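You operate a simulated robot arm through the tools that you are given. There is no shell and no other tool. Be economical: measure what you need, move in short steps, check, and stop when the job is done.

You run a simulated two-armed robot. Do the job below in one go: nothing can be reset, and whatever is moved stays where it is left.

Task
Carry the white tray with both arms and set it on the top of the board stack.

It is judged by the outcome, as a careful person would: the job done as asked, and still so three seconds after it is handed in. It fails if anything else is knocked over, pushed out of place, dropped, spilled or broken.

Robot
Two 7-joint arms with two-finger parallel grippers on one trunk, on a base that drives. Base frame: it is fixed to the floor where the robot stands at the start and does not move with it; the origin is under the middle of the robot, x ahead of it, y to its left, z up. Units: mm, degrees, N and s.
The left shoulder is at the start at [20, 170, 953], the right one opposite. With the tool pointing down near the work surface each hand reaches from about 100 to 540 mm from the robot's upright axis, wherever it stands, measured 20 degrees to its own side. Places, roughly: top of the board stack [100, -4300, 300]. Payload 3.8 kg a hand.
The TCP of each hand is the grasp point between the finger pads, 30 mm short of the fingertips. In the tool frame z runs along the fingers and y along their closing line. The gripper opens to 110 mm. The fingers are 20 mm wide and 10 mm thick; the gripper's body (48 by 112 mm) begins 55 mm behind the TCP.
Orientation is told as [roll, pitch, yaw] about the base's x, y, z axes, in that order, counted from this pose: with the fingers straight down and closing along the base's y, the tool's x points along the base's -x, its y along +y and its z along -z.

Tools
- The arms move only by the tool servo_tool. It takes "left_motion", "right_motion" or both (then of equal length, played together; a hand with none holds still); each is a list of rows, each an object of numbers (a shift or turn left out is 0, a gripper value left out holds the last): "tx", "ty", "tz": the shift along the base's x, y, z in mm; "rx", "ry", "rz": the turn, a rotation vector about the base's x, y, z in degrees. In form: [{"tx": .., "ty": .., "tz": .., "rx": .., "ry": .., "rz": ..}, ...]. A call has 1 to 10 rows; each row is the pose to reach, as a shift and turn from the pose commanded when the call began. "left_grip" and "right_grip" are, for a hand that has rows, the finger opening in mm, from 0 to 110, set as the call begins (left out, the last holds). Rows are played at 5 a second. More than 50 mm and 8.6 degrees between two rows, or a gripper value outside its range, and nothing of the call is played. A pose out of reach is approached as far as the arm can. The call stops where the force on the tool passes 40 N (or 10 N more than at its start, if that is more) or the arm is blocked; 0.2 s more then pass. The fingers move at their own pace (about 72 mm/s each) and stop on an object; they squeeze with about 36 N. The grip force told is the motor's: it shows also when the fingers shut on nothing. Time passes only in rows, and 0.2 s behind the last, so rows that repeat a pose let the fingers close. The reply holds the time, the measured pose of the TCP, the force on the tool along the base axes, the opening and the grip force, in the units named above and with some noise, with the torque about the TCP (base axes, N m) and any sound that the robot's microphone picked up, and new pictures: "show" is both (left out), scene, wrist or none (wrist: the cameras of the hands that moved).
- Cameras (640 x 400 px; columns grow to the right, rows downward): "scene" is now at [92.3, -13.8, 1070.7]; the picture's right is [-0.05, -1.00, 0.00], its down [-0.83, 0.04, -0.56] and it looks along [0.56, -0.03, -0.83] (base axes); focal length 290 px, centre (320, 200). "left" rides on the left gripper at [72, -17, -103] in its tool frame; the picture's right is [0.23, 0.97, 0.00], its down [-0.76, 0.18, -0.62] and it looks along [-0.61, 0.14, 0.78] (tool axes); focal length 222 px, centre (320, 200). "right" rides on the right gripper at [72, 17, -103] in its tool frame; the picture's right is [-0.23, 0.97, 0.00], its down [-0.76, -0.18, -0.62] and it looks along [-0.61, -0.14, 0.78] (tool axes); focal length 222 px, centre (320, 200). There is no depth. A picture from a camera that has moved, and an enlarged one, comes with that camera's place and axes in the base frame and with its lens. The place of the scene camera against the robot may be out by one fixed shift of up to 18 mm in any direction.
- move_column(by): slides the trunk up (or, below 0, down) by that many mm; the arms and the scene camera ride with it, the base frame stays. It gives what a move gives, with no picture.
- base_move(legs): drives the robot by 1 to 6 legs, each [ahead, turn to the left] in mm and degrees, along the robot's own axes; the way and the turn of a leg run together, so that a leg with both is an arc; at most 1500 mm and 180 degrees a leg. The arms and the cameras ride along, it lands a little off, and it stops where it bumps. It gives what a move gives, and a new picture of the scene camera.
- turn_head(pan, tilt): turns the head with the scene camera to pan (to the left, within 80 degrees either way) and tilt (down, from -29 to 69), counted from straight ahead of the robot. It gives what a move gives, and a new picture of the scene camera.
- enlarge(camera, box): a new picture of the part [left, top, right, bottom] of that camera's present view, enlarged. The clock stands still meanwhile.
- finish_job(): hands the job in; it is judged then, once.

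Work in short steps. Places have to be worked out from the pictures, the camera data and where the tool is seen: move nearer, look again, correct. Check each grasp and each placing, and mend what went wrong. You have 120 turns and 260 pictures in all, those below and enlarged ones among them. Open the grippers and draw the arms clear of the work before you hand the job in, unless the task says otherwise; then end with one line.

The tools are called as a command line: name --argument value ..., lists and objects as JSON in quotes. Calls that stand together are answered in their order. servo_tool: Moves the arms, as the interface text tells. Its arguments: {"type":"object","properties":{"left_motion":{"type":"array"},"left_grip":{"type":"number"},"right_motion":{"type":"array"},"right_grip":{"type":"number"},"show":{"type":"string","enum":["both","scene","wrist","none"]}},"required":[]} The other tools are called the same way: move_column (by) slides the trunk up or down; base_move (legs) drives the base; turn_head (pan, tilt) turns the head that bears the scene camera; enlarge (camera, box) takes an enlarged picture of a part of a camera's view; finish_job () hands the job in.

At the start:

```text
t: 0.0
left_position: [402.7, 122.2, 599.6]
left_tool_rot: [0.0, 0.0, 0.0]
left_contact_force: [-0.8, 0.1, 0.1]
left_moment: [-0.01, -0.01, 0.0]
left_opening: 109.9
left_grip_force: 0.1
right_position: [333.3, -127.8, 534.3]
right_tool_rot: [0.0, 0.1, 0.0]
right_contact_force: [-0.1, -0.8, 0.6]
right_moment: [0.01, 0.02, -0.01]
right_opening: 110.1
right_grip_force: 0.1
trunk travel left (down, up): [-50.0, 520.0]
robot x, y, heading: [0.2, 0.1, 0.1]
head pan, tilt: [-2.9, 55.9]
```

scene: 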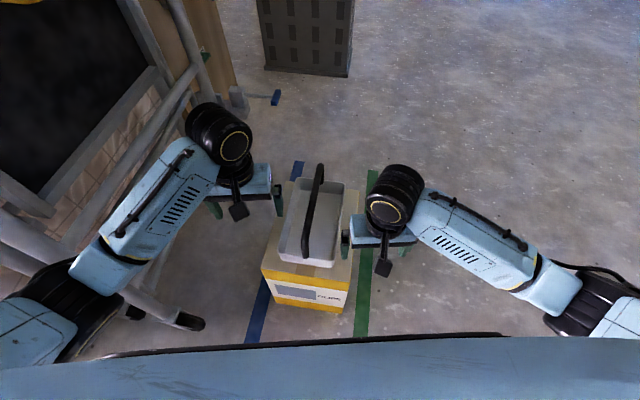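
right: 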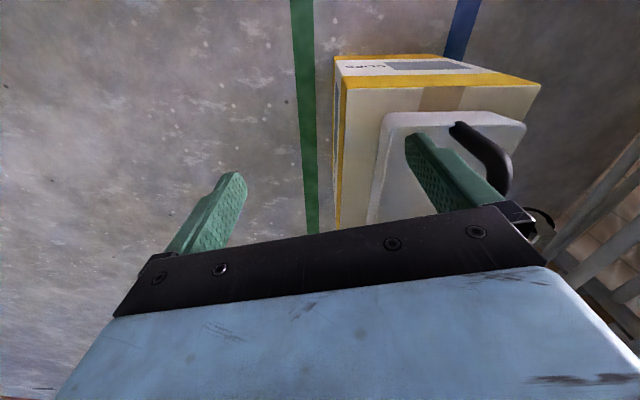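
left: 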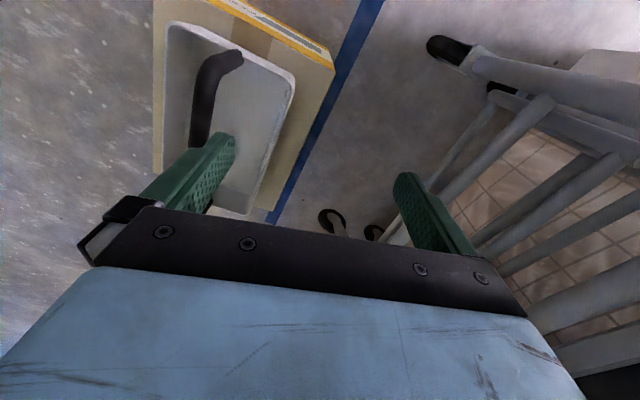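

I see a white tray with a black arched handle on a carton between the two hands. I enlarge it to measure.

enlarge --camera "scene" --box '[220, 140, 420, 320]'

enlarge --camera "left" --box '[100, 0, 420, 240]'

enlarge --camera "right" --box '[300, 20, 580, 240]'

```text
2.22 times, centred on (320, 230) of scene
camera zoom: at [92.3, -13.8, 1070.7], right [-0.05, -1.0, 0.0], down [-0.83, 0.04, -0.56], along [0.56, -0.03, -0.83], focal length 644 px, centre (320, 133)
```

zoom: 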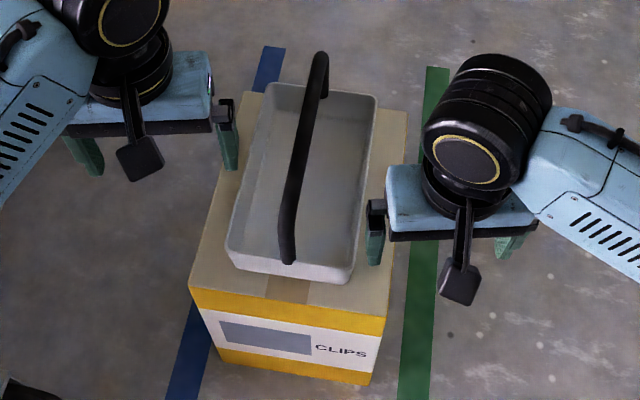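

```text
1.67 times, centred on (260, 120) of left
camera zoom: at [331.3, 105.3, 702.2], right [-0.23, 0.97, 0.0], down [0.76, 0.18, 0.62], along [0.61, 0.14, -0.78], focal length 370 px, centre (420, 333)
```

zoom: 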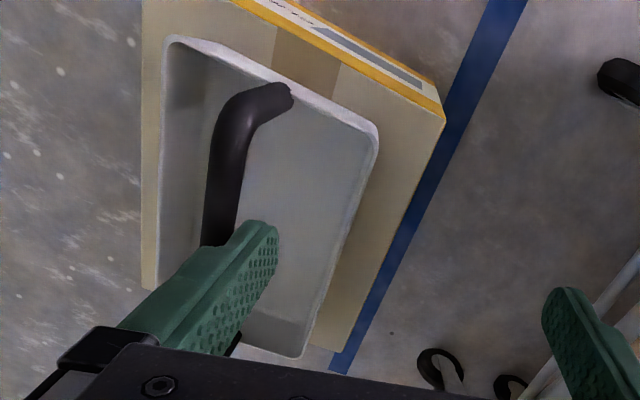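

```text
1.82 times, centred on (440, 130) of right
camera zoom: at [261.5, -108.5, 637.0], right [0.23, 0.97, 0.0], down [0.76, -0.18, 0.62], along [0.61, -0.14, -0.78], focal length 404 px, centre (102, 327)
```

zoom: 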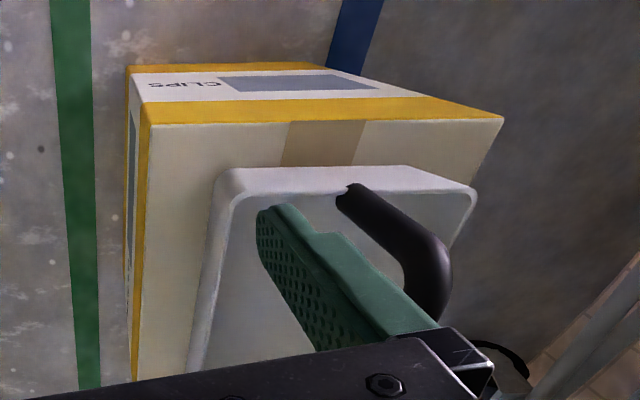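

From the wrist cameras: the tray rim is at z≈398 and its corners are about (392,84), (366,-54), (628,38) and (600,-101). That makes its yaw about -11°. The carton top is at z≈347 and the handle bar runs lengthwise at z≈476. I plan to grip the two long walls, tilting the hands outward to clear the handle, so first I move above them.

servo_tool --left_motion '[{"tx": 0, "ty": 0, "tz": 0, "rx": -4, "ry": 0.3, "rz": -3.7}, {"tx": 27, "ty": -16, "tz": -15, "rx": -8, "ry": 0.7, "rz": -7.4}, {"tx": 54, "ty": -31, "tz": -30, "rx": -12, "ry": 1.15, "rz": -11}, {"tx": 81, "ty": -47, "tz": -45, "rx": -12, "ry": 1.15, "rz": -11}, {"tx": 107, "ty": -62, "tz": -60, "rx": -12, "ry": 1.15, "rz": -11}, {"tx": 107, "ty": -62, "tz": -60, "rx": -12, "ry": 1.15, "rz": -11}]' --right_motion '[{"tx": 0, "ty": 0, "tz": 6, "rx": 4, "ry": -0.3, "rz": -3.7}, {"tx": 37, "ty": 13, "tz": 6, "rx": 8, "ry": -0.7, "rz": -7.4}, {"tx": 75, "ty": 26, "tz": 6, "rx": 12, "ry": -1.15, "rz": -11}, {"tx": 112, "ty": 38, "tz": 6, "rx": 12, "ry": -1.15, "rz": -11}, {"tx": 150, "ty": 51, "tz": 6, "rx": 12, "ry": -1.15, "rz": -11}, {"tx": 150, "ty": 51, "tz": 6, "rx": 12, "ry": -1.15, "rz": -11}]' --left_grip 60 --right_grip 60

```text
t: 1.4
left_position: [510.7, 62.6, 540.1]
left_tool_rot: [-12.1, 0.1, -11.1]
left_contact_force: [0.7, -0.1, -1.0]
left_moment: [0.03, 0.0, 0.01]
left_opening: 59.9
left_grip_force: 0.0
right_position: [482.6, -77.7, 539.9]
right_tool_rot: [12.1, -0.1, -11.1]
right_contact_force: [0.6, -0.1, -0.5]
right_moment: [0.01, -0.02, 0.02]
right_opening: 60.1
right_grip_force: 0.1
trunk travel left (down, up): [-50.0, 520.0]
robot x, y, heading: [-0.2, 2.4, -0.1]
head pan, tilt: [-2.9, 55.9]
camera scene: at [92.4, -13.8, 1070.6], right [-0.05, -1.0, 0.0], down [-0.83, 0.04, -0.56], along [0.56, -0.03, -0.83], focal length 290 px, centre (320, 200)
camera right: at [410.9, -66.9, 644.4], right [0.4, 0.89, 0.2], down [0.69, -0.44, 0.57], along [0.6, -0.09, -0.79], focal length 222 px, centre (320, 200)
camera left: at [440.0, 82.3, 643.5], right [-0.04, 0.98, -0.2], down [0.81, 0.15, 0.57], along [0.59, -0.14, -0.79], focal length 222 px, centre (320, 200)
```

scene: 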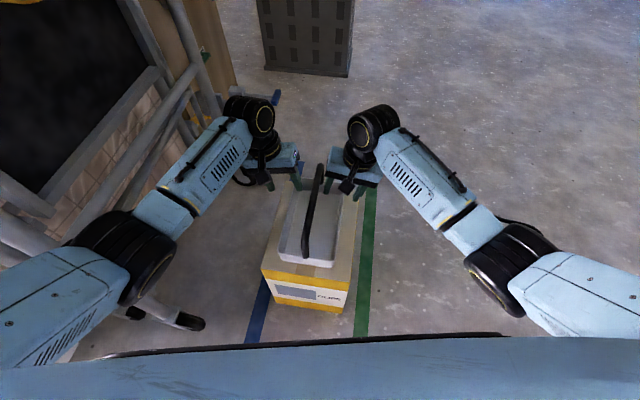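
right: 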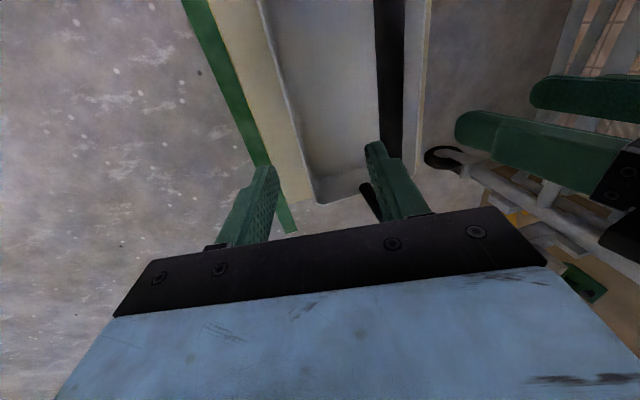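
left: 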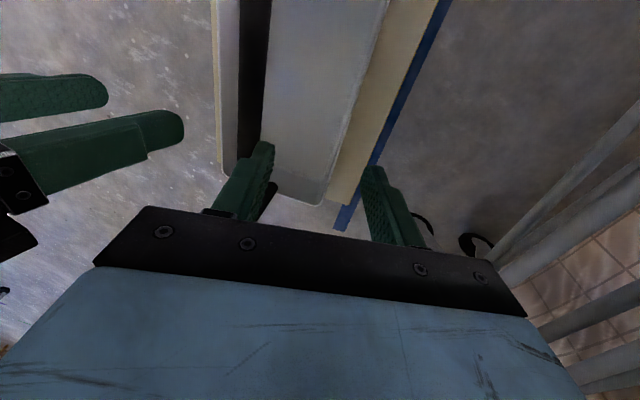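

Over the walls and clear of the handle. I lower both hands until the tips are just above the rim and look again.

servo_tool --left_motion '[{"tz": -40}, {"tz": -80}, {"tz": -100}, {"tz": -100}]' --right_motion '[{"tz": -40}, {"tz": -80}, {"tz": -100}, {"tz": -100}]' --show "none"

enlarge --camera "left" --box '[160, 0, 480, 240]'

enlarge --camera "right" --box '[160, 0, 480, 240]'

enlarge --camera "scene" --box '[220, 120, 420, 280]'

```text
t: 2.4
left_position: [510.7, 60.1, 441.1]
left_tool_rot: [-12.1, 0.0, -11.0]
left_contact_force: [0.6, 1.0, -0.2]
left_moment: [0.01, 0.02, -0.01]
left_opening: 59.9
left_grip_force: 0.1
right_position: [483.6, -77.2, 438.6]
right_tool_rot: [12.0, 0.0, -11.0]
right_contact_force: [-0.9, 0.1, 0.6]
right_moment: [-0.01, 0.02, 0.06]
right_opening: 60.2
right_grip_force: 0.0
trunk travel left (down, up): [-50.0, 520.0]
robot x, y, heading: [-2.6, 0.8, -0.1]
head pan, tilt: [-2.9, 55.9]
```

```text
1.67 times, centred on (320, 120) of left
camera zoom: at [439.7, 79.2, 546.0], right [-0.04, 0.98, -0.2], down [0.81, 0.15, 0.57], along [0.59, -0.14, -0.79], focal length 370 px, centre (320, 333)
```

zoom: 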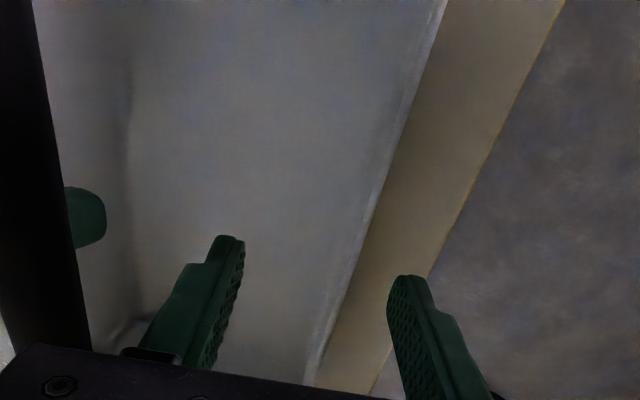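

```text
1.67 times, centred on (320, 120) of right
camera zoom: at [412.7, -67.4, 543.4], right [0.4, 0.89, 0.2], down [0.69, -0.44, 0.57], along [0.6, -0.09, -0.79], focal length 370 px, centre (320, 333)
```

zoom: 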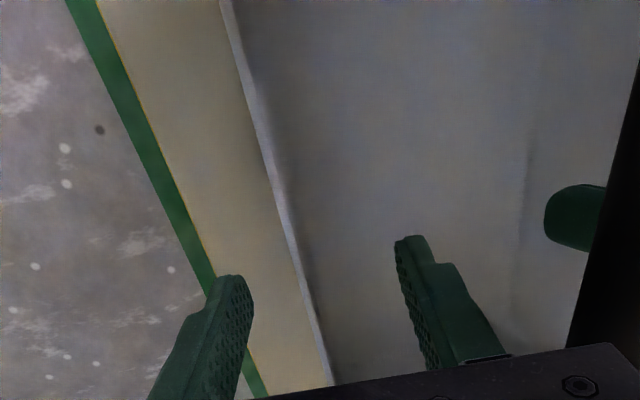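

```text
2.50 times, centred on (320, 200) of scene
camera zoom: at [92.3, -13.8, 1070.7], right [-0.05, -1.0, 0.0], down [-0.83, 0.04, -0.56], along [0.56, -0.03, -0.83], focal length 725 px, centre (320, 200)
```

zoom: 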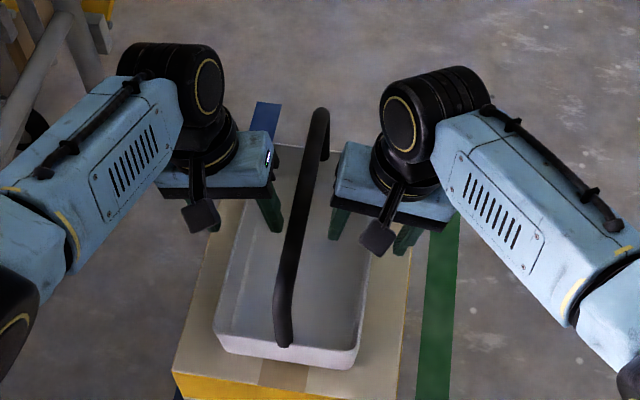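

The left wall's outer rim is at y≈67.7 by x=510, and the right one is at y≈-78 by x=483. I shift the left hand +5 mm in y and lower both so the fingers straddle the walls, with TCP z at 386.

servo_tool --left_motion '[{"ty": 5}, {"ty": 5, "tz": -28}, {"ty": 5, "tz": -54}, {"ty": 5, "tz": -54}]' --right_motion '[{"ty": 0}, {"tz": -28}, {"tz": -53}, {"tz": -53}]'

```text
t: 3.4
left_position: [492.1, 64.9, 395.0]
left_tool_rot: [-12.1, 0.0, -11.1]
left_contact_force: [-0.2, 0.2, 0.4]
left_moment: [-0.01, 0.01, 0.02]
left_opening: 60.1
left_grip_force: 0.0
left hand out of reach, approached as far as the arm can: row 2, 3, 4
right_position: [484.4, -78.4, 387.3]
right_tool_rot: [12.0, 0.0, -11.0]
right_contact_force: [-0.1, 0.2, 0.2]
right_moment: [-0.01, 0.01, 0.01]
right_opening: 60.1
right_grip_force: 0.1
trunk travel left (down, up): [-50.0, 520.0]
robot x, y, heading: [-3.2, 2.1, -0.1]
head pan, tilt: [-2.9, 55.9]
camera scene: at [92.3, -13.7, 1070.7], right [-0.05, -1.0, 0.0], down [-0.83, 0.04, -0.56], along [0.56, -0.03, -0.83], focal length 290 px, centre (320, 200)
camera right: at [412.3, -66.9, 490.0], right [0.41, 0.89, 0.2], down [0.69, -0.44, 0.57], along [0.6, -0.09, -0.79], focal length 222 px, centre (320, 200)
camera left: at [422.2, 84.4, 498.4], right [-0.04, 0.98, -0.2], down [0.81, 0.15, 0.57], along [0.59, -0.14, -0.79], focal length 222 px, centre (320, 200)
```

scene: 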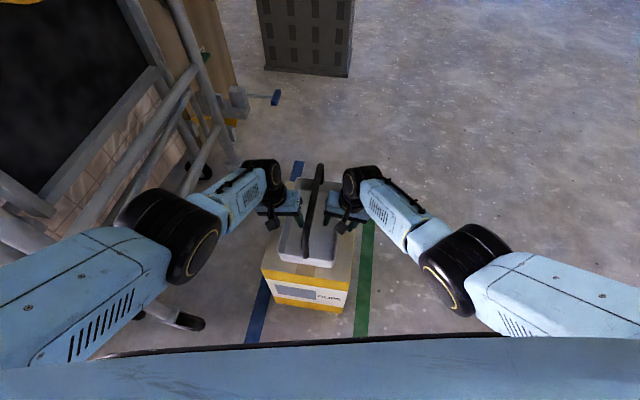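
right: 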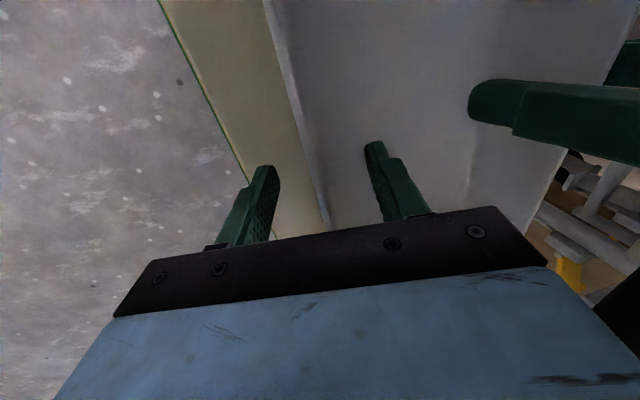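
left: 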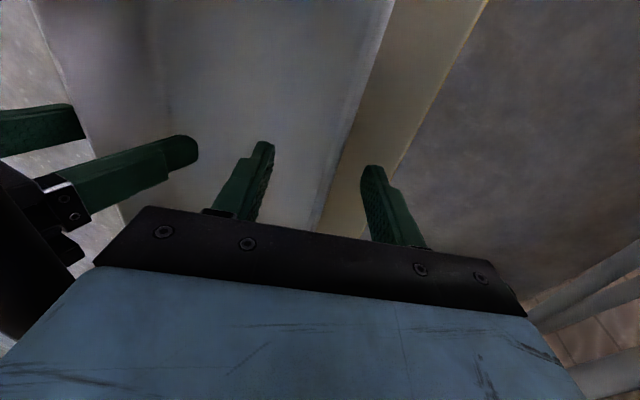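

The left arm is at its reach limit. I raise both hands and slide the trunk down 50 mm to gain reach.

servo_tool --left_motion '[{"tz": 35}, {"tz": 60}, {"tz": 60}]' --right_motion '[{"tz": 35}, {"tz": 60}, {"tz": 60}]' --show "none"

move_column --by -49

```text
t: 4.2
left_position: [492.7, 66.2, 453.8]
left_tool_rot: [-11.9, 0.1, -11.0]
left_contact_force: [0.2, -0.3, 0.9]
left_moment: [0.01, -0.06, 0.03]
left_opening: 60.0
left_grip_force: 0.1
right_position: [483.8, -78.2, 444.0]
right_tool_rot: [12.1, 0.1, -11.0]
right_contact_force: [-0.3, -0.5, 0.0]
right_moment: [0.02, -0.03, -0.01]
right_opening: 60.0
right_grip_force: 0.0
trunk travel left (down, up): [-50.0, 520.0]
robot x, y, heading: [-4.2, 2.9, 0.1]
head pan, tilt: [-2.9, 55.9]
```

```text
t: 5.1
left_position: [492.3, 65.5, 404.6]
left_tool_rot: [-12.0, 0.0, -11.0]
left_contact_force: [-0.4, 0.1, 0.0]
left_moment: [0.0, 0.01, -0.02]
left_opening: 59.9
left_grip_force: 0.0
right_position: [482.6, -77.4, 395.2]
right_tool_rot: [11.9, 0.1, -10.9]
right_contact_force: [-0.5, 0.6, 0.3]
right_moment: [0.02, 0.0, -0.04]
right_opening: 59.9
right_grip_force: 0.1
trunk travel left (down, up): [-1.0, 569.0]
robot x, y, heading: [1.7, 2.5, 0.3]
head pan, tilt: [-2.9, 55.9]
```

Now I move the left hand to (508,66,386) and the right one to z 386.

servo_tool --left_motion '[{"tx": 16, "ty": 1}, {"tx": 16, "ty": 1, "tz": -18}, {"tx": 16, "ty": 1, "tz": -18}]' --right_motion '[{"tz": 0}, {"tz": -9}, {"tz": -9}]' --show "wrist"

```text
t: 5.9
left_position: [508.7, 68.5, 386.3]
left_tool_rot: [-12.0, 0.0, -11.1]
left_contact_force: [-0.1, -0.5, 0.0]
left_moment: [0.01, 0.03, 0.0]
left_opening: 59.9
left_grip_force: 0.0
right_position: [483.5, -77.5, 385.8]
right_tool_rot: [11.9, 0.1, -11.0]
right_contact_force: [1.0, 0.7, 0.6]
right_moment: [0.0, -0.01, 0.01]
right_opening: 59.8
right_grip_force: 0.0
trunk travel left (down, up): [-1.0, 569.0]
robot x, y, heading: [-1.9, -1.3, -0.1]
head pan, tilt: [-2.9, 55.9]
camera right: at [411.7, -66.8, 489.6], right [0.41, 0.89, 0.2], down [0.69, -0.44, 0.57], along [0.6, -0.09, -0.79], focal length 222 px, centre (320, 200)
camera left: at [438.2, 87.1, 490.6], right [-0.04, 0.98, -0.2], down [0.81, 0.15, 0.57], along [0.59, -0.14, -0.79], focal length 222 px, centre (320, 200)
```

right: 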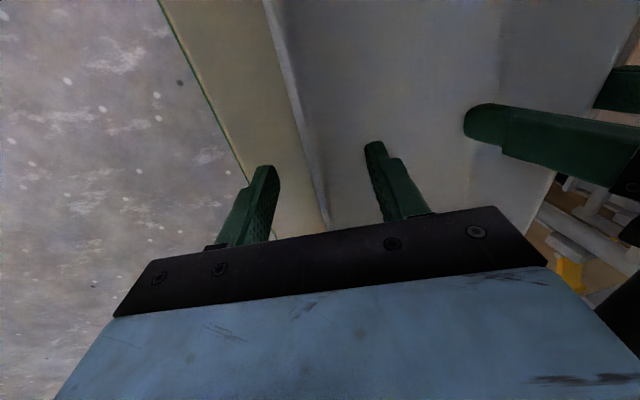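
left: 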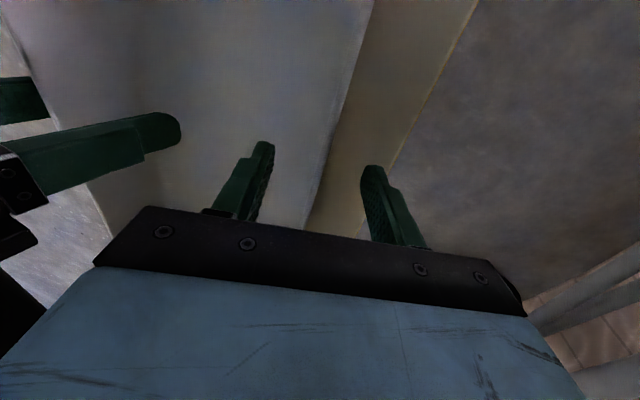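

Both walls sit symmetrically between the fingers. I close both hands gently together.

servo_tool --left_motion '[{}, {}, {}, {}, {}]' --right_motion '[{}, {}, {}, {}, {}]' --left_grip 0 --right_grip 0

```text
t: 7.1
left_position: [507.5, 67.3, 387.2]
left_tool_rot: [-12.0, 0.0, -11.1]
left_contact_force: [-5.5, -5.3, 5.0]
left_moment: [1.38, -0.63, -0.56]
left_opening: 9.2
left_grip_force: 35.7
right_position: [483.5, -76.8, 385.9]
right_tool_rot: [12.1, 0.1, -11.1]
right_contact_force: [7.4, 5.2, 0.3]
right_moment: [-1.44, 0.77, -0.59]
right_opening: 9.9
right_grip_force: 36.5
trunk travel left (down, up): [-1.0, 569.0]
robot x, y, heading: [-1.4, 3.7, -0.1]
head pan, tilt: [-2.9, 55.9]
camera scene: at [92.1, -13.8, 1021.7], right [-0.05, -1.0, 0.0], down [-0.83, 0.04, -0.56], along [0.56, -0.03, -0.83], focal length 290 px, centre (320, 200)
camera right: at [411.8, -66.7, 490.0], right [0.4, 0.89, 0.2], down [0.69, -0.44, 0.57], along [0.6, -0.09, -0.79], focal length 222 px, centre (320, 200)
camera left: at [438.0, 86.7, 490.9], right [-0.04, 0.98, -0.2], down [0.81, 0.15, 0.57], along [0.59, -0.14, -0.79], focal length 222 px, centre (320, 200)
```

scene: 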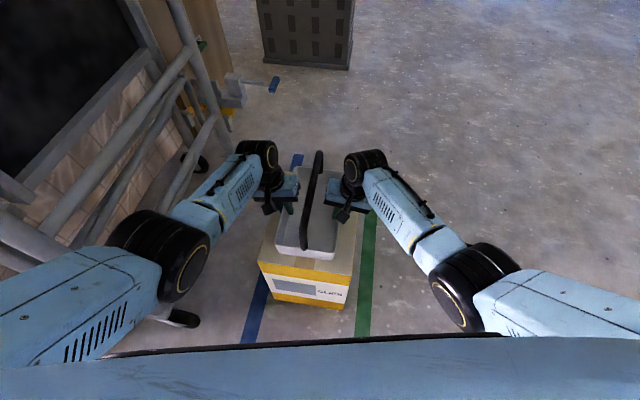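
right: 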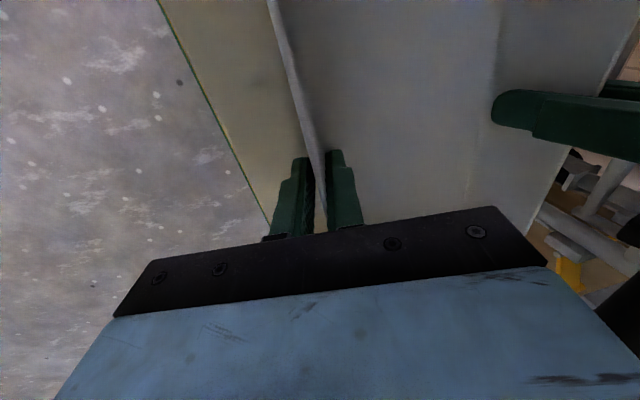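
left: 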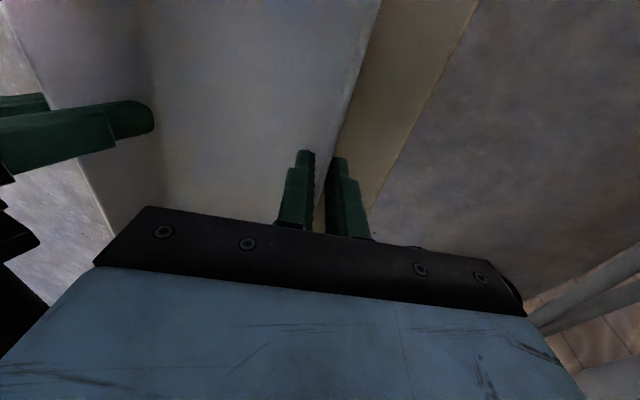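

Both hands hold the walls, but the 12° tilt makes the pads wedge, with moments of about 1.4 N·m. I straighten the hands by 8° about the wall axis so the pads seat, which still clears the handle.

servo_tool --left_motion '[{"rx": 2.6, "ry": -0.5}, {"rx": 5.2, "ry": -1.0}, {"rx": 7.8, "ry": -1.5}, {"rx": 7.8, "ry": -1.5}, {"rx": 7.8, "ry": -1.5}]' --right_motion '[{"rx": -2.6, "ry": 0.5}, {"rx": -5.2, "ry": 1.0}, {"rx": -7.8, "ry": 1.5}, {"rx": -7.8, "ry": 1.5}, {"rx": -7.8, "ry": 1.5}]'

```text
t: 8.3
left_position: [507.9, 66.8, 387.1]
left_tool_rot: [-4.1, 0.1, -11.2]
left_contact_force: [-9.6, -9.2, 0.1]
left_moment: [0.38, -0.71, -0.53]
left_opening: 3.6
left_grip_force: 36.0
right_position: [483.2, -75.9, 386.0]
right_tool_rot: [4.1, 0.0, -10.9]
right_contact_force: [8.5, 8.6, 1.1]
right_moment: [-0.52, 0.5, -0.62]
right_opening: 3.6
right_grip_force: 35.8
trunk travel left (down, up): [-1.0, 569.0]
robot x, y, heading: [-3.5, 4.2, 0.4]
head pan, tilt: [-2.9, 55.9]
camera scene: at [92.2, -13.8, 1021.6], right [-0.05, -1.0, 0.0], down [-0.83, 0.04, -0.56], along [0.56, -0.03, -0.83], focal length 290 px, centre (320, 200)
camera right: at [415.0, -51.3, 489.8], right [0.41, 0.91, 0.07], down [0.7, -0.36, 0.61], along [0.58, -0.2, -0.79], focal length 222 px, centre (320, 200)
camera left: at [435.3, 71.4, 491.1], right [-0.04, 1.0, -0.07], down [0.79, 0.07, 0.61], along [0.61, -0.03, -0.79], focal length 222 px, centre (320, 200)
```

scene: 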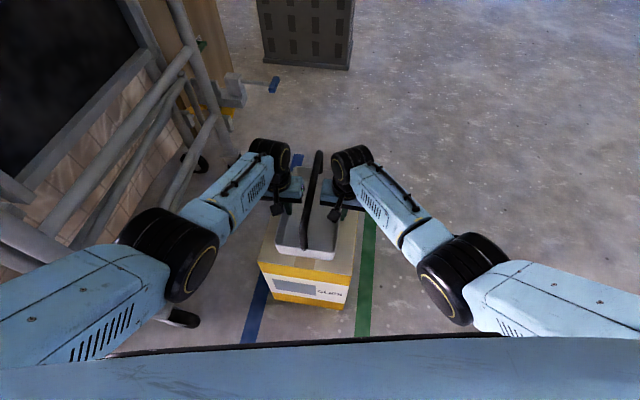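
right: 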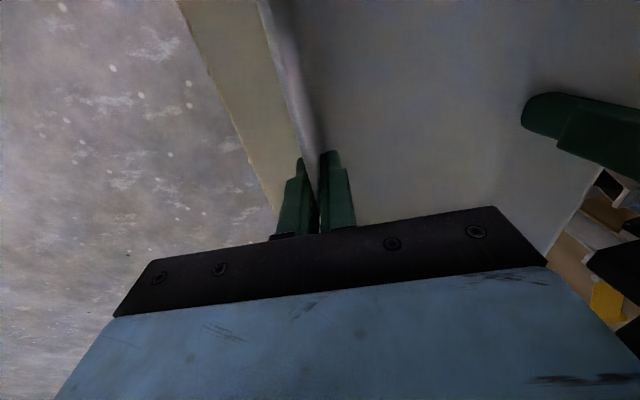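
left: 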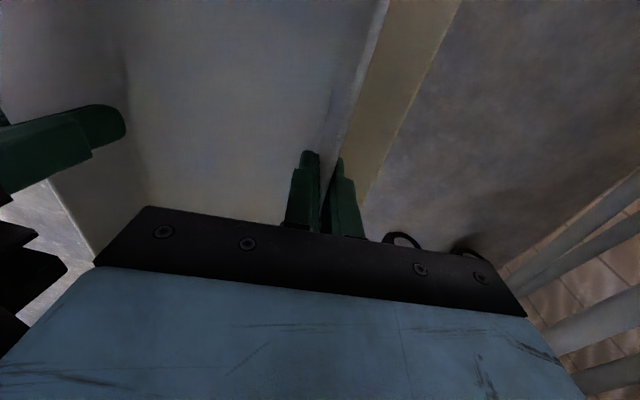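

The grip is well seated with about 3.6 mm between the pads. I relieve the leftover internal strain with small yaw and shift tweaks, then lift 30 mm.

servo_tool --left_motion '[{"tx": -1, "ty": -1.5, "rx": 1.5, "ry": -0.3, "rz": -0.8}, {"tx": -1, "ty": -1.5, "rx": 1.5, "ry": -0.3, "rz": -0.8}, {"tx": -1, "ty": -1.5, "tz": 10, "rx": 1.5, "ry": -0.3, "rz": -0.8}, {"tx": -1, "ty": -1.5, "tz": 20, "rx": 1.5, "ry": -0.3, "rz": -0.8}, {"tx": -1, "ty": -1.5, "tz": 30, "rx": 1.5, "ry": -0.3, "rz": -0.8}, {"tx": -1, "ty": -1.5, "tz": 30, "rx": 1.5, "ry": -0.3, "rz": -0.8}]' --right_motion '[{"tx": 1, "ty": 1.5, "rx": -1.5, "ry": 0.3, "rz": -0.8}, {"tx": 1, "ty": 1.5, "rx": -1.5, "ry": 0.3, "rz": -0.8}, {"tx": 1, "ty": 1.5, "tz": 10, "rx": -1.5, "ry": 0.3, "rz": -0.8}, {"tx": 1, "ty": 1.5, "tz": 20, "rx": -1.5, "ry": 0.3, "rz": -0.8}, {"tx": 1, "ty": 1.5, "tz": 30, "rx": -1.5, "ry": 0.3, "rz": -0.8}, {"tx": 1, "ty": 1.5, "tz": 30, "rx": -1.5, "ry": 0.3, "rz": -0.8}]'

```text
t: 9.7
left_position: [507.4, 66.1, 416.7]
left_tool_rot: [-2.3, 0.1, -11.7]
left_contact_force: [2.1, 14.7, -1.9]
left_moment: [-1.4, 0.37, -0.1]
left_opening: 4.6
left_grip_force: 36.0
right_position: [483.5, -76.4, 415.0]
right_tool_rot: [2.2, 0.1, -12.0]
right_contact_force: [-1.4, -14.3, -1.8]
right_moment: [1.4, -0.4, -0.03]
right_opening: 4.2
right_grip_force: 36.0
trunk travel left (down, up): [-1.0, 569.0]
robot x, y, heading: [-3.9, -2.8, 0.3]
head pan, tilt: [-2.9, 55.9]
camera scene: at [92.5, -13.8, 1021.6], right [-0.05, -1.0, 0.0], down [-0.83, 0.04, -0.56], along [0.56, -0.03, -0.83], focal length 290 px, centre (320, 200)
camera right: at [415.7, -47.4, 519.0], right [0.42, 0.91, 0.04], down [0.7, -0.36, 0.61], along [0.57, -0.23, -0.79], focal length 222 px, centre (320, 200)
camera left: at [434.2, 67.9, 519.3], right [-0.03, 1.0, -0.04], down [0.79, 0.04, 0.61], along [0.62, -0.02, -0.79], focal length 222 px, centre (320, 200)
```

scene: 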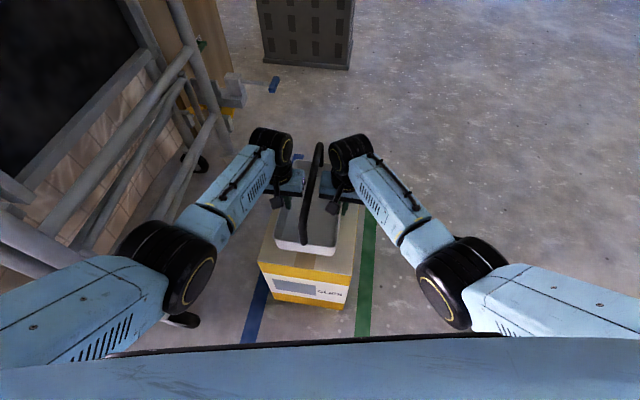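
right: 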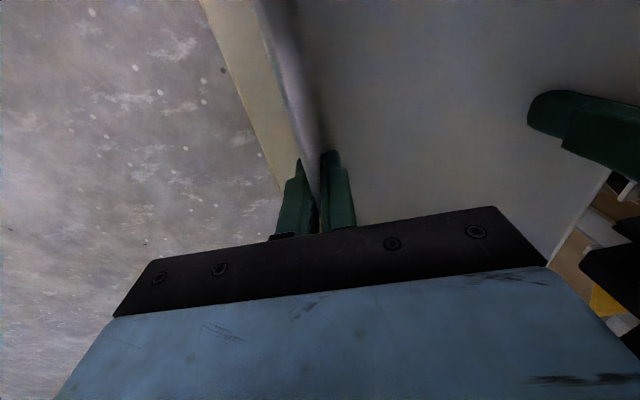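
left: 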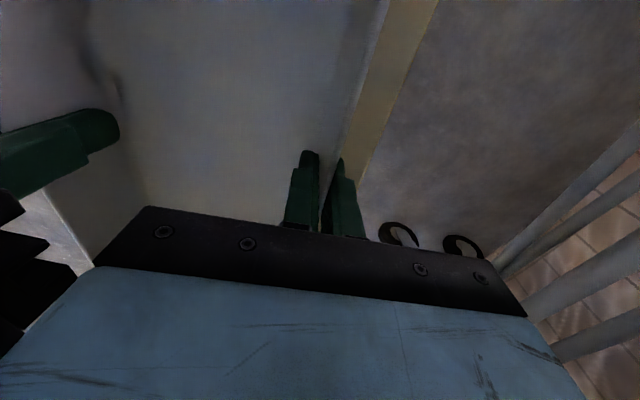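

The tray is off the carton and weighs only about 0.4 kg, but I over-corrected the tweak: the hands now squeeze inward by 14 N. I undo about 60% of it and then raise the trunk 120 mm.

servo_tool --left_motion '[{"ty": 0.9, "rx": -1.2, "ry": 0.25}, {"ty": 0.9, "rx": -1.2, "ry": 0.25}]' --right_motion '[{"ty": -0.9, "rx": 1.2, "ry": -0.25}, {"ty": -0.9, "rx": 1.2, "ry": -0.25}]' --show "none"

move_column --by 120

turn_head --pan -80 --tilt 15

```text
t: 10.3
left_position: [507.3, 66.5, 416.3]
left_tool_rot: [-3.6, 0.0, -11.8]
left_contact_force: [0.1, 18.0, -1.3]
left_moment: [-0.5, -0.29, -0.22]
left_opening: 3.8
left_grip_force: 36.4
right_position: [483.0, -74.3, 415.3]
right_tool_rot: [3.6, 0.0, -11.9]
right_contact_force: [-1.1, -17.4, -2.5]
right_moment: [0.46, 0.31, -0.12]
right_opening: 3.8
right_grip_force: 36.3
trunk travel left (down, up): [-1.0, 569.0]
robot x, y, heading: [-0.3, 4.9, 0.1]
head pan, tilt: [-2.9, 55.9]
```

```text
t: 11.8
left_position: [507.4, 66.3, 536.3]
left_tool_rot: [-3.6, 0.0, -11.8]
left_contact_force: [2.6, 19.7, 0.1]
left_moment: [-0.49, -0.13, -0.16]
left_opening: 3.9
left_grip_force: 35.2
right_position: [483.0, -75.5, 533.9]
right_tool_rot: [3.5, 0.0, -11.9]
right_contact_force: [-2.2, -19.9, -4.5]
right_moment: [0.23, 0.18, -0.06]
right_opening: 3.6
right_grip_force: 35.5
trunk travel left (down, up): [-121.0, 449.0]
robot x, y, heading: [1.6, -1.7, 0.0]
head pan, tilt: [-2.9, 55.9]
```

```text
t: 13.3
left_position: [508.5, 66.2, 536.1]
left_tool_rot: [-3.7, 0.0, -11.8]
left_contact_force: [1.9, 20.4, 1.7]
left_moment: [-0.53, 0.0, -0.06]
left_opening: 3.8
left_grip_force: 35.7
right_position: [484.1, -75.5, 535.0]
right_tool_rot: [3.6, 0.0, -11.9]
right_contact_force: [-1.3, -19.1, -4.9]
right_moment: [0.16, 0.09, -0.04]
right_opening: 3.9
right_grip_force: 36.5
trunk travel left (down, up): [-121.0, 449.0]
robot x, y, heading: [2.1, -2.0, -0.1]
head pan, tilt: [-80.0, 15.0]
camera scene: at [37.7, -102.2, 1202.9], right [-0.98, -0.17, 0.0], down [-0.05, 0.26, -0.97], along [0.17, -0.95, -0.26], focal length 290 px, centre (320, 200)
```

scene: 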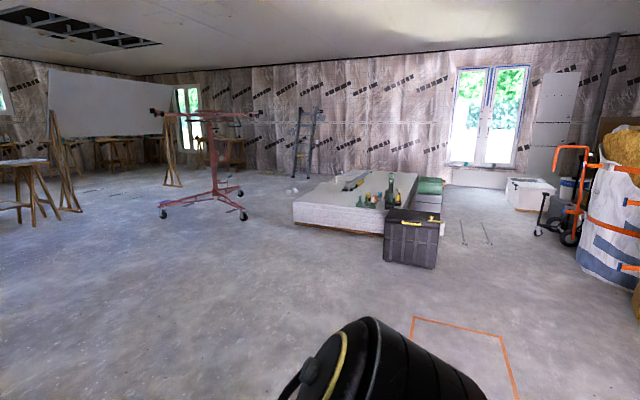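

The stack with bottles and tools on its top is in view, about 4 m off. I relieve the 20 N squeeze and zoom in on the stack.

servo_tool --left_motion '[{"ty": 1.5}, {"ty": 1.5}]' --right_motion '[{"ty": -1.5}, {"ty": -1.5}]' --show "none"

enlarge --camera "scene" --box '[270, 150, 470, 280]'

turn_head --pan -50 --tilt 25

```text
t: 13.9
left_position: [507.9, 66.3, 535.6]
left_tool_rot: [-3.7, 0.1, -11.8]
left_contact_force: [4.8, 12.9, -2.3]
left_moment: [0.08, -0.09, 0.19]
left_opening: 3.8
left_grip_force: 35.6
right_position: [483.4, -76.1, 536.2]
right_tool_rot: [3.9, 0.1, -11.8]
right_contact_force: [-5.0, -13.5, 0.6]
right_moment: [0.16, 0.06, 0.17]
right_opening: 3.9
right_grip_force: 36.3
trunk travel left (down, up): [-121.0, 449.0]
robot x, y, heading: [0.1, 1.8, -0.0]
head pan, tilt: [-80.0, 15.0]
```

```text
3.08 times, centred on (370, 215) of scene
camera zoom: at [37.6, -102.2, 1203.0], right [-0.98, -0.17, 0.0], down [-0.05, 0.25, -0.97], along [0.17, -0.95, -0.26], focal length 892 px, centre (166, 154)
```

zoom: 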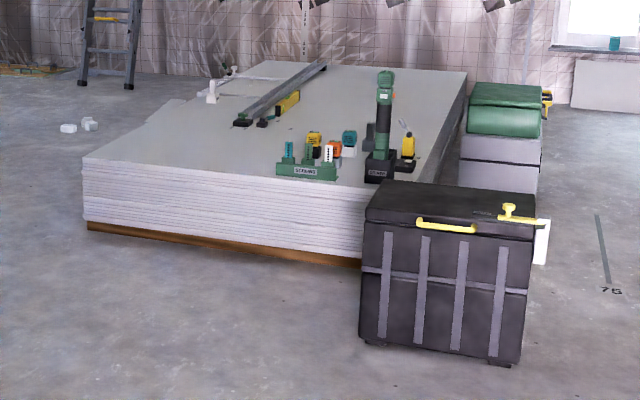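

```text
t: 14.9
left_position: [507.5, 65.0, 536.2]
left_tool_rot: [-3.8, 0.0, -11.9]
left_contact_force: [4.4, 11.8, -4.9]
left_moment: [0.22, -0.27, 0.22]
left_opening: 3.8
left_grip_force: 36.0
right_position: [483.1, -76.2, 535.4]
right_tool_rot: [3.9, 0.0, -11.8]
right_contact_force: [-4.3, -11.0, 2.3]
right_moment: [0.4, 0.19, 0.19]
right_opening: 4.0
right_grip_force: 36.1
trunk travel left (down, up): [-121.0, 449.0]
robot x, y, heading: [-0.5, 0.6, -0.0]
head pan, tilt: [-50.0, 25.0]
camera scene: at [80.6, -80.8, 1186.8], right [-0.77, -0.64, 0.0], down [-0.27, 0.32, -0.91], along [0.58, -0.69, -0.42], focal length 290 px, centre (320, 200)
```

scene: 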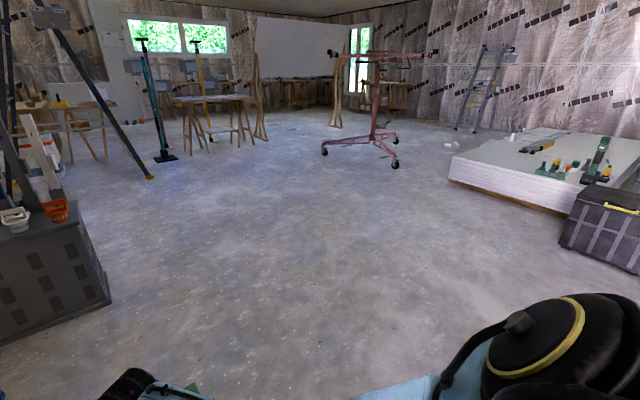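

The stack top's near edge runs from about (937,-3305) to (-117,-3075), and the front-left of the top is free, away from the bottles and the case. I square the tray to the robot by turning it +11.8° and drawing it in 25 mm, both hands together.

servo_tool --left_motion '[{"tx": -6, "ty": 0.5, "rz": 2}, {"tx": -13, "ty": 0.9, "rz": 4}, {"tx": -20, "ty": 1.2, "rz": 6}, {"tx": -26, "ty": 1.3, "rz": 8}, {"tx": -33, "ty": 1.2, "rz": 10}, {"tx": -39.7, "ty": 1, "rz": 11.8}, {"tx": -39.7, "ty": 1, "rz": 11.8}, {"tx": -39.7, "ty": 1, "rz": 11.8}]' --right_motion '[{"tx": -1.7, "ty": -0.5, "rz": 2}, {"tx": -3.3, "ty": -0.9, "rz": 4}, {"tx": -5, "ty": -1.2, "rz": 6}, {"tx": -7, "ty": -1.3, "rz": 8}, {"tx": -8.5, "ty": -1.2, "rz": 10}, {"tx": -10.3, "ty": -1, "rz": 11.8}, {"tx": -10.3, "ty": -1, "rz": 11.8}, {"tx": -10.3, "ty": -1, "rz": 11.8}]' --show "wrist"

turn_head --pan 0 --tilt 55

```text
t: 16.7
left_position: [467.2, 66.8, 535.8]
left_tool_rot: [-3.9, 0.0, 0.0]
left_contact_force: [7.0, -1.2, -4.4]
left_moment: [0.26, 0.53, 0.51]
left_opening: 3.8
left_grip_force: 35.8
right_position: [473.9, -76.6, 534.9]
right_tool_rot: [3.8, 0.0, 0.2]
right_contact_force: [-6.3, 0.7, 1.4]
right_moment: [0.16, -0.5, 0.43]
right_opening: 3.8
right_grip_force: 36.0
trunk travel left (down, up): [-121.0, 449.0]
robot x, y, heading: [-0.5, 0.9, 0.0]
head pan, tilt: [-50.0, 25.0]
camera right: at [401.9, -65.5, 639.5], right [0.23, 0.97, 0.07], down [0.76, -0.22, 0.61], along [0.61, -0.09, -0.79], focal length 222 px, centre (320, 200)
camera left: at [394.7, 57.7, 640.7], right [-0.23, 0.97, -0.07], down [0.76, 0.22, 0.61], along [0.61, 0.09, -0.79], focal length 222 px, centre (320, 200)
```

right: 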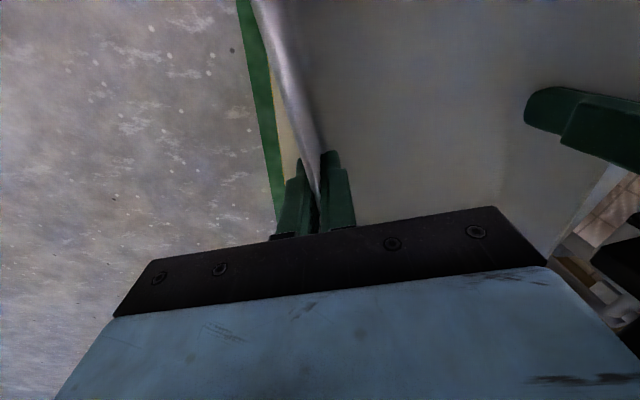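
left: 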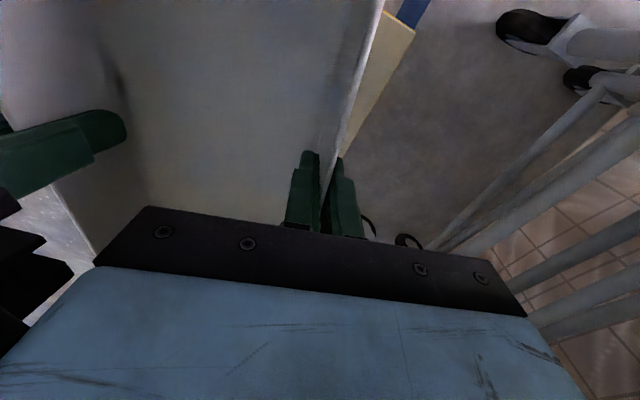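

```text
t: 17.8
left_position: [466.5, 68.1, 537.2]
left_tool_rot: [-3.9, -0.1, 0.0]
left_contact_force: [6.2, -8.1, -5.8]
left_moment: [0.26, -0.06, 0.51]
left_opening: 3.8
left_grip_force: 36.5
right_position: [473.5, -77.1, 534.4]
right_tool_rot: [3.8, 0.0, 0.0]
right_contact_force: [-7.6, 7.5, 1.8]
right_moment: [0.24, 0.06, 0.45]
right_opening: 3.9
right_grip_force: 36.2
trunk travel left (down, up): [-121.0, 449.0]
robot x, y, heading: [-3.2, 2.4, 0.1]
head pan, tilt: [0.0, 55.0]
camera scene: at [93.5, -10.3, 1142.8], right [0.0, -1.0, 0.0], down [-0.82, 0.0, -0.57], along [0.57, 0.0, -0.82], focal length 290 px, centre (320, 200)
```

scene: 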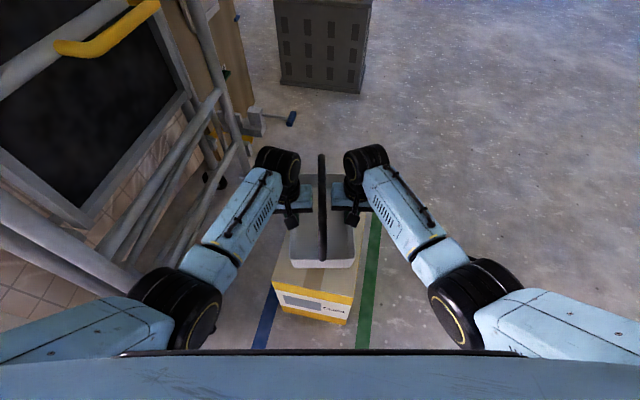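

The tray is held and square to the robot. I back off the carton a little and turn right towards a staging point about 700 mm short of the stack.

base_move --legs '[[-120, 0], [0, -67]]'

```text
t: 22.0
left_position: [115.2, -405.2, 536.3]
left_tool_rot: [-3.8, 0.0, -67.3]
left_contact_force: [-13.5, -13.0, -1.1]
left_moment: [0.18, 0.11, 0.52]
left_opening: 3.7
left_grip_force: 35.8
right_position: [-14.5, -465.9, 536.1]
right_tool_rot: [3.8, 0.0, -67.2]
right_contact_force: [14.3, 13.5, -0.9]
right_moment: [-0.14, -0.12, 0.44]
right_opening: 3.7
right_grip_force: 35.4
trunk travel left (down, up): [-121.0, 449.0]
robot x, y, heading: [-124.9, -0.3, -67.4]
head pan, tilt: [0.0, 55.0]
camera scene: at [-91.0, -96.2, 1142.7], right [-0.92, -0.39, 0.0], down [-0.32, 0.76, -0.57], along [0.22, -0.53, -0.82], focal length 290 px, centre (320, 200)
```

scene: 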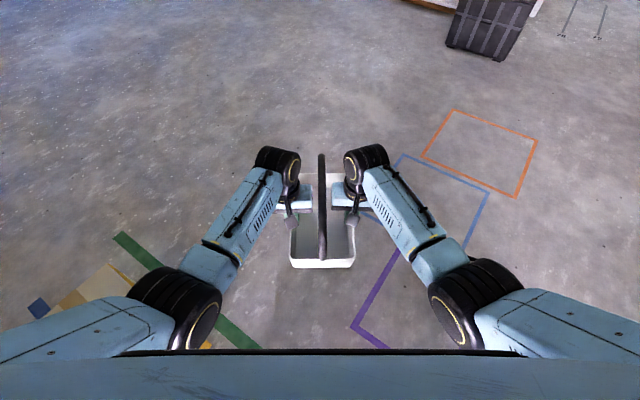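

The path ahead is clear, so I drive to the staging point and turn to face the stack.

base_move --legs '[[1220, 0], [1220, 0], [0, -35]]'

turn_head --pan 0 --tilt 35

```text
t: 35.6
left_position: [759.4, -2717.3, 536.4]
left_tool_rot: [-3.8, -0.1, -102.7]
left_contact_force: [-2.6, -4.7, -1.7]
left_moment: [0.06, -0.1, 0.39]
left_opening: 3.7
left_grip_force: 35.8
right_position: [617.4, -2692.1, 535.2]
right_tool_rot: [3.9, -0.1, -102.7]
right_contact_force: [2.2, 4.0, -1.2]
right_moment: [-0.06, 0.07, 0.33]
right_opening: 3.5
right_grip_force: 35.4
trunk travel left (down, up): [-121.0, 449.0]
robot x, y, heading: [795.0, -2245.7, -102.6]
head pan, tilt: [0.0, 55.0]
camera scene: at [775.6, -2347.9, 1142.7], right [-0.98, 0.22, 0.0], down [0.18, 0.8, -0.57], along [-0.13, -0.56, -0.82], focal length 290 px, centre (320, 200)
```

scene: 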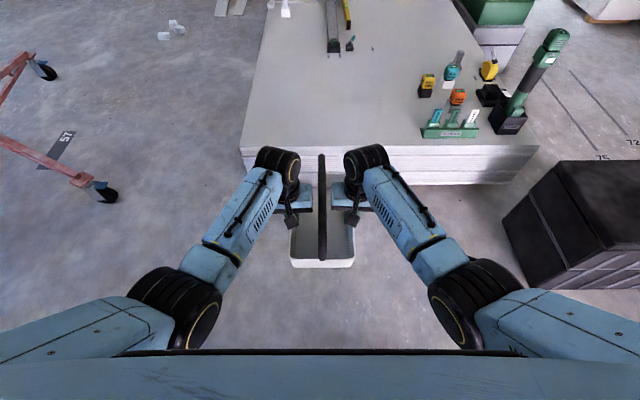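

```text
t: 36.5
left_position: [759.0, -2717.1, 537.7]
left_tool_rot: [-3.8, 0.0, -102.6]
left_contact_force: [-1.7, -2.7, -1.8]
left_moment: [0.46, -0.28, 0.24]
left_opening: 3.6
left_grip_force: 36.1
right_position: [617.9, -2691.7, 535.8]
right_tool_rot: [3.9, 0.0, -102.6]
right_contact_force: [1.3, 4.0, 0.0]
right_moment: [-0.48, 0.1, 0.15]
right_opening: 4.0
right_grip_force: 36.3
trunk travel left (down, up): [-121.0, 449.0]
robot x, y, heading: [798.0, -2245.9, -102.6]
head pan, tilt: [0.0, 35.0]
camera scene: at [772.2, -2363.5, 1170.9], right [-0.98, 0.22, 0.0], down [0.13, 0.56, -0.82], along [-0.18, -0.8, -0.57], focal length 290 px, centre (320, 200)
```

scene: 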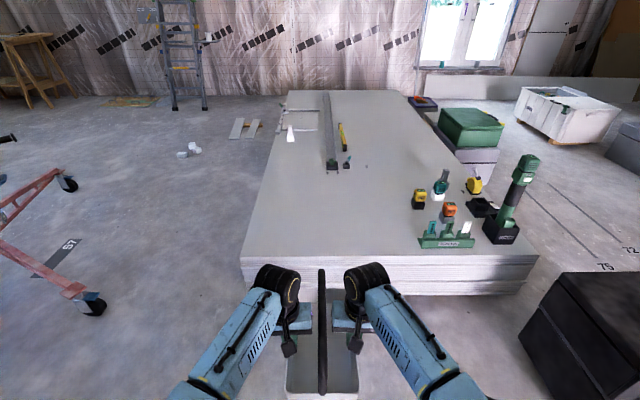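

The robot is square to the stack: the near edge is about 940 mm ahead of the axis, its left corner is about 310 mm to the left, and the bottles are about 390 mm to the right. I drive 450 mm and re-measure.

base_move --legs '[[450, 0]]'

turn_head --pan 0 --tilt 66

enlarge --camera "left" --box '[0, 0, 640, 400]'

enlarge --camera "right" --box '[0, 0, 640, 400]'

```text
t: 39.2
left_position: [659.7, -3158.1, 536.3]
left_tool_rot: [-3.8, 0.0, -102.8]
left_contact_force: [-2.4, -3.3, -4.1]
left_moment: [-0.2, -0.19, 0.3]
left_opening: 3.7
left_grip_force: 35.8
right_position: [517.3, -3131.0, 534.6]
right_tool_rot: [3.9, 0.0, -102.9]
right_contact_force: [1.7, 2.5, 0.7]
right_moment: [0.22, -0.06, 0.23]
right_opening: 3.7
right_grip_force: 35.9
trunk travel left (down, up): [-121.0, 449.0]
robot x, y, heading: [697.0, -2690.6, -102.7]
head pan, tilt: [0.0, 35.0]
camera scene: at [672.5, -2803.6, 1170.9], right [-0.98, 0.22, 0.0], down [0.13, 0.56, -0.82], along [-0.18, -0.8, -0.57], focal length 290 px, centre (320, 200)
```

scene: 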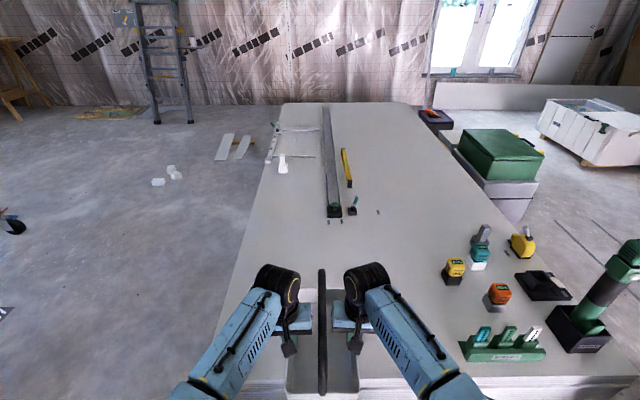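

```text
t: 40.1
left_position: [659.5, -3158.8, 536.9]
left_tool_rot: [-3.8, 0.0, -102.8]
left_contact_force: [-1.2, -1.1, -3.9]
left_moment: [0.24, -0.24, 0.21]
left_opening: 3.7
left_grip_force: 36.4
right_position: [516.5, -3132.1, 536.6]
right_tool_rot: [3.9, 0.0, -102.8]
right_contact_force: [1.2, 1.8, -0.6]
right_moment: [-0.25, 0.01, 0.15]
right_opening: 4.0
right_grip_force: 35.8
trunk travel left (down, up): [-121.0, 449.0]
robot x, y, heading: [699.6, -2686.8, -102.6]
head pan, tilt: [0.0, 66.0]
camera scene: at [678.9, -2775.7, 1130.1], right [-0.98, 0.22, 0.0], down [0.2, 0.89, -0.41], along [-0.09, -0.4, -0.91], focal length 290 px, centre (320, 200)
```

scene: 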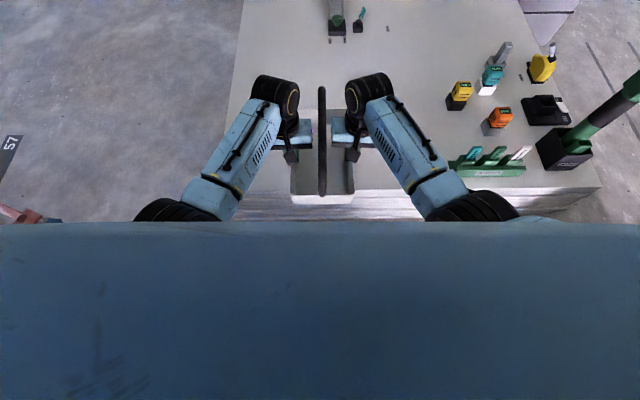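

```text
1.00 times, centred on (320, 200) of left (not enlarged: the box is as wide or as high as the picture)
camera zoom: at [665.5, -3084.4, 640.7], right [1.0, 0.01, -0.07], down [0.04, -0.79, 0.61], along [-0.05, -0.61, -0.79], focal length 222 px, centre (320, 200)
```

zoom: 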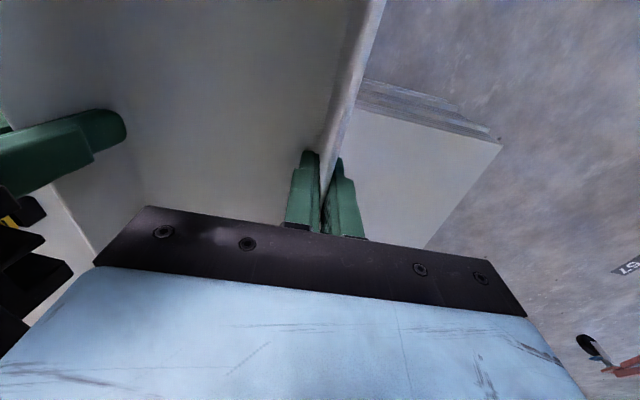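

```text
1.00 times, centred on (320, 200) of right (not enlarged: the box is as wide or as high as the picture)
camera zoom: at [543.4, -3061.8, 639.5], right [0.9, -0.44, 0.07], down [-0.38, -0.69, 0.61], along [-0.22, -0.57, -0.79], focal length 222 px, centre (320, 200)
```

zoom: 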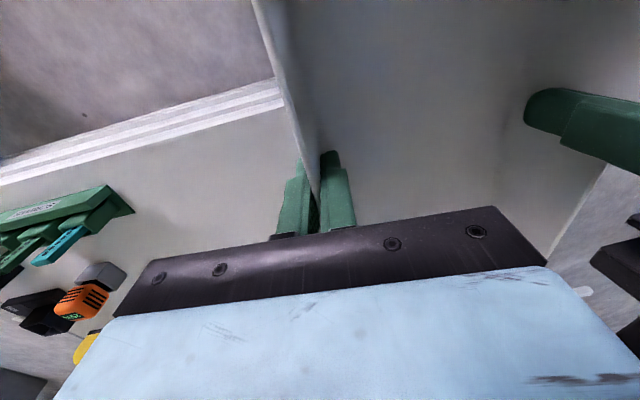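

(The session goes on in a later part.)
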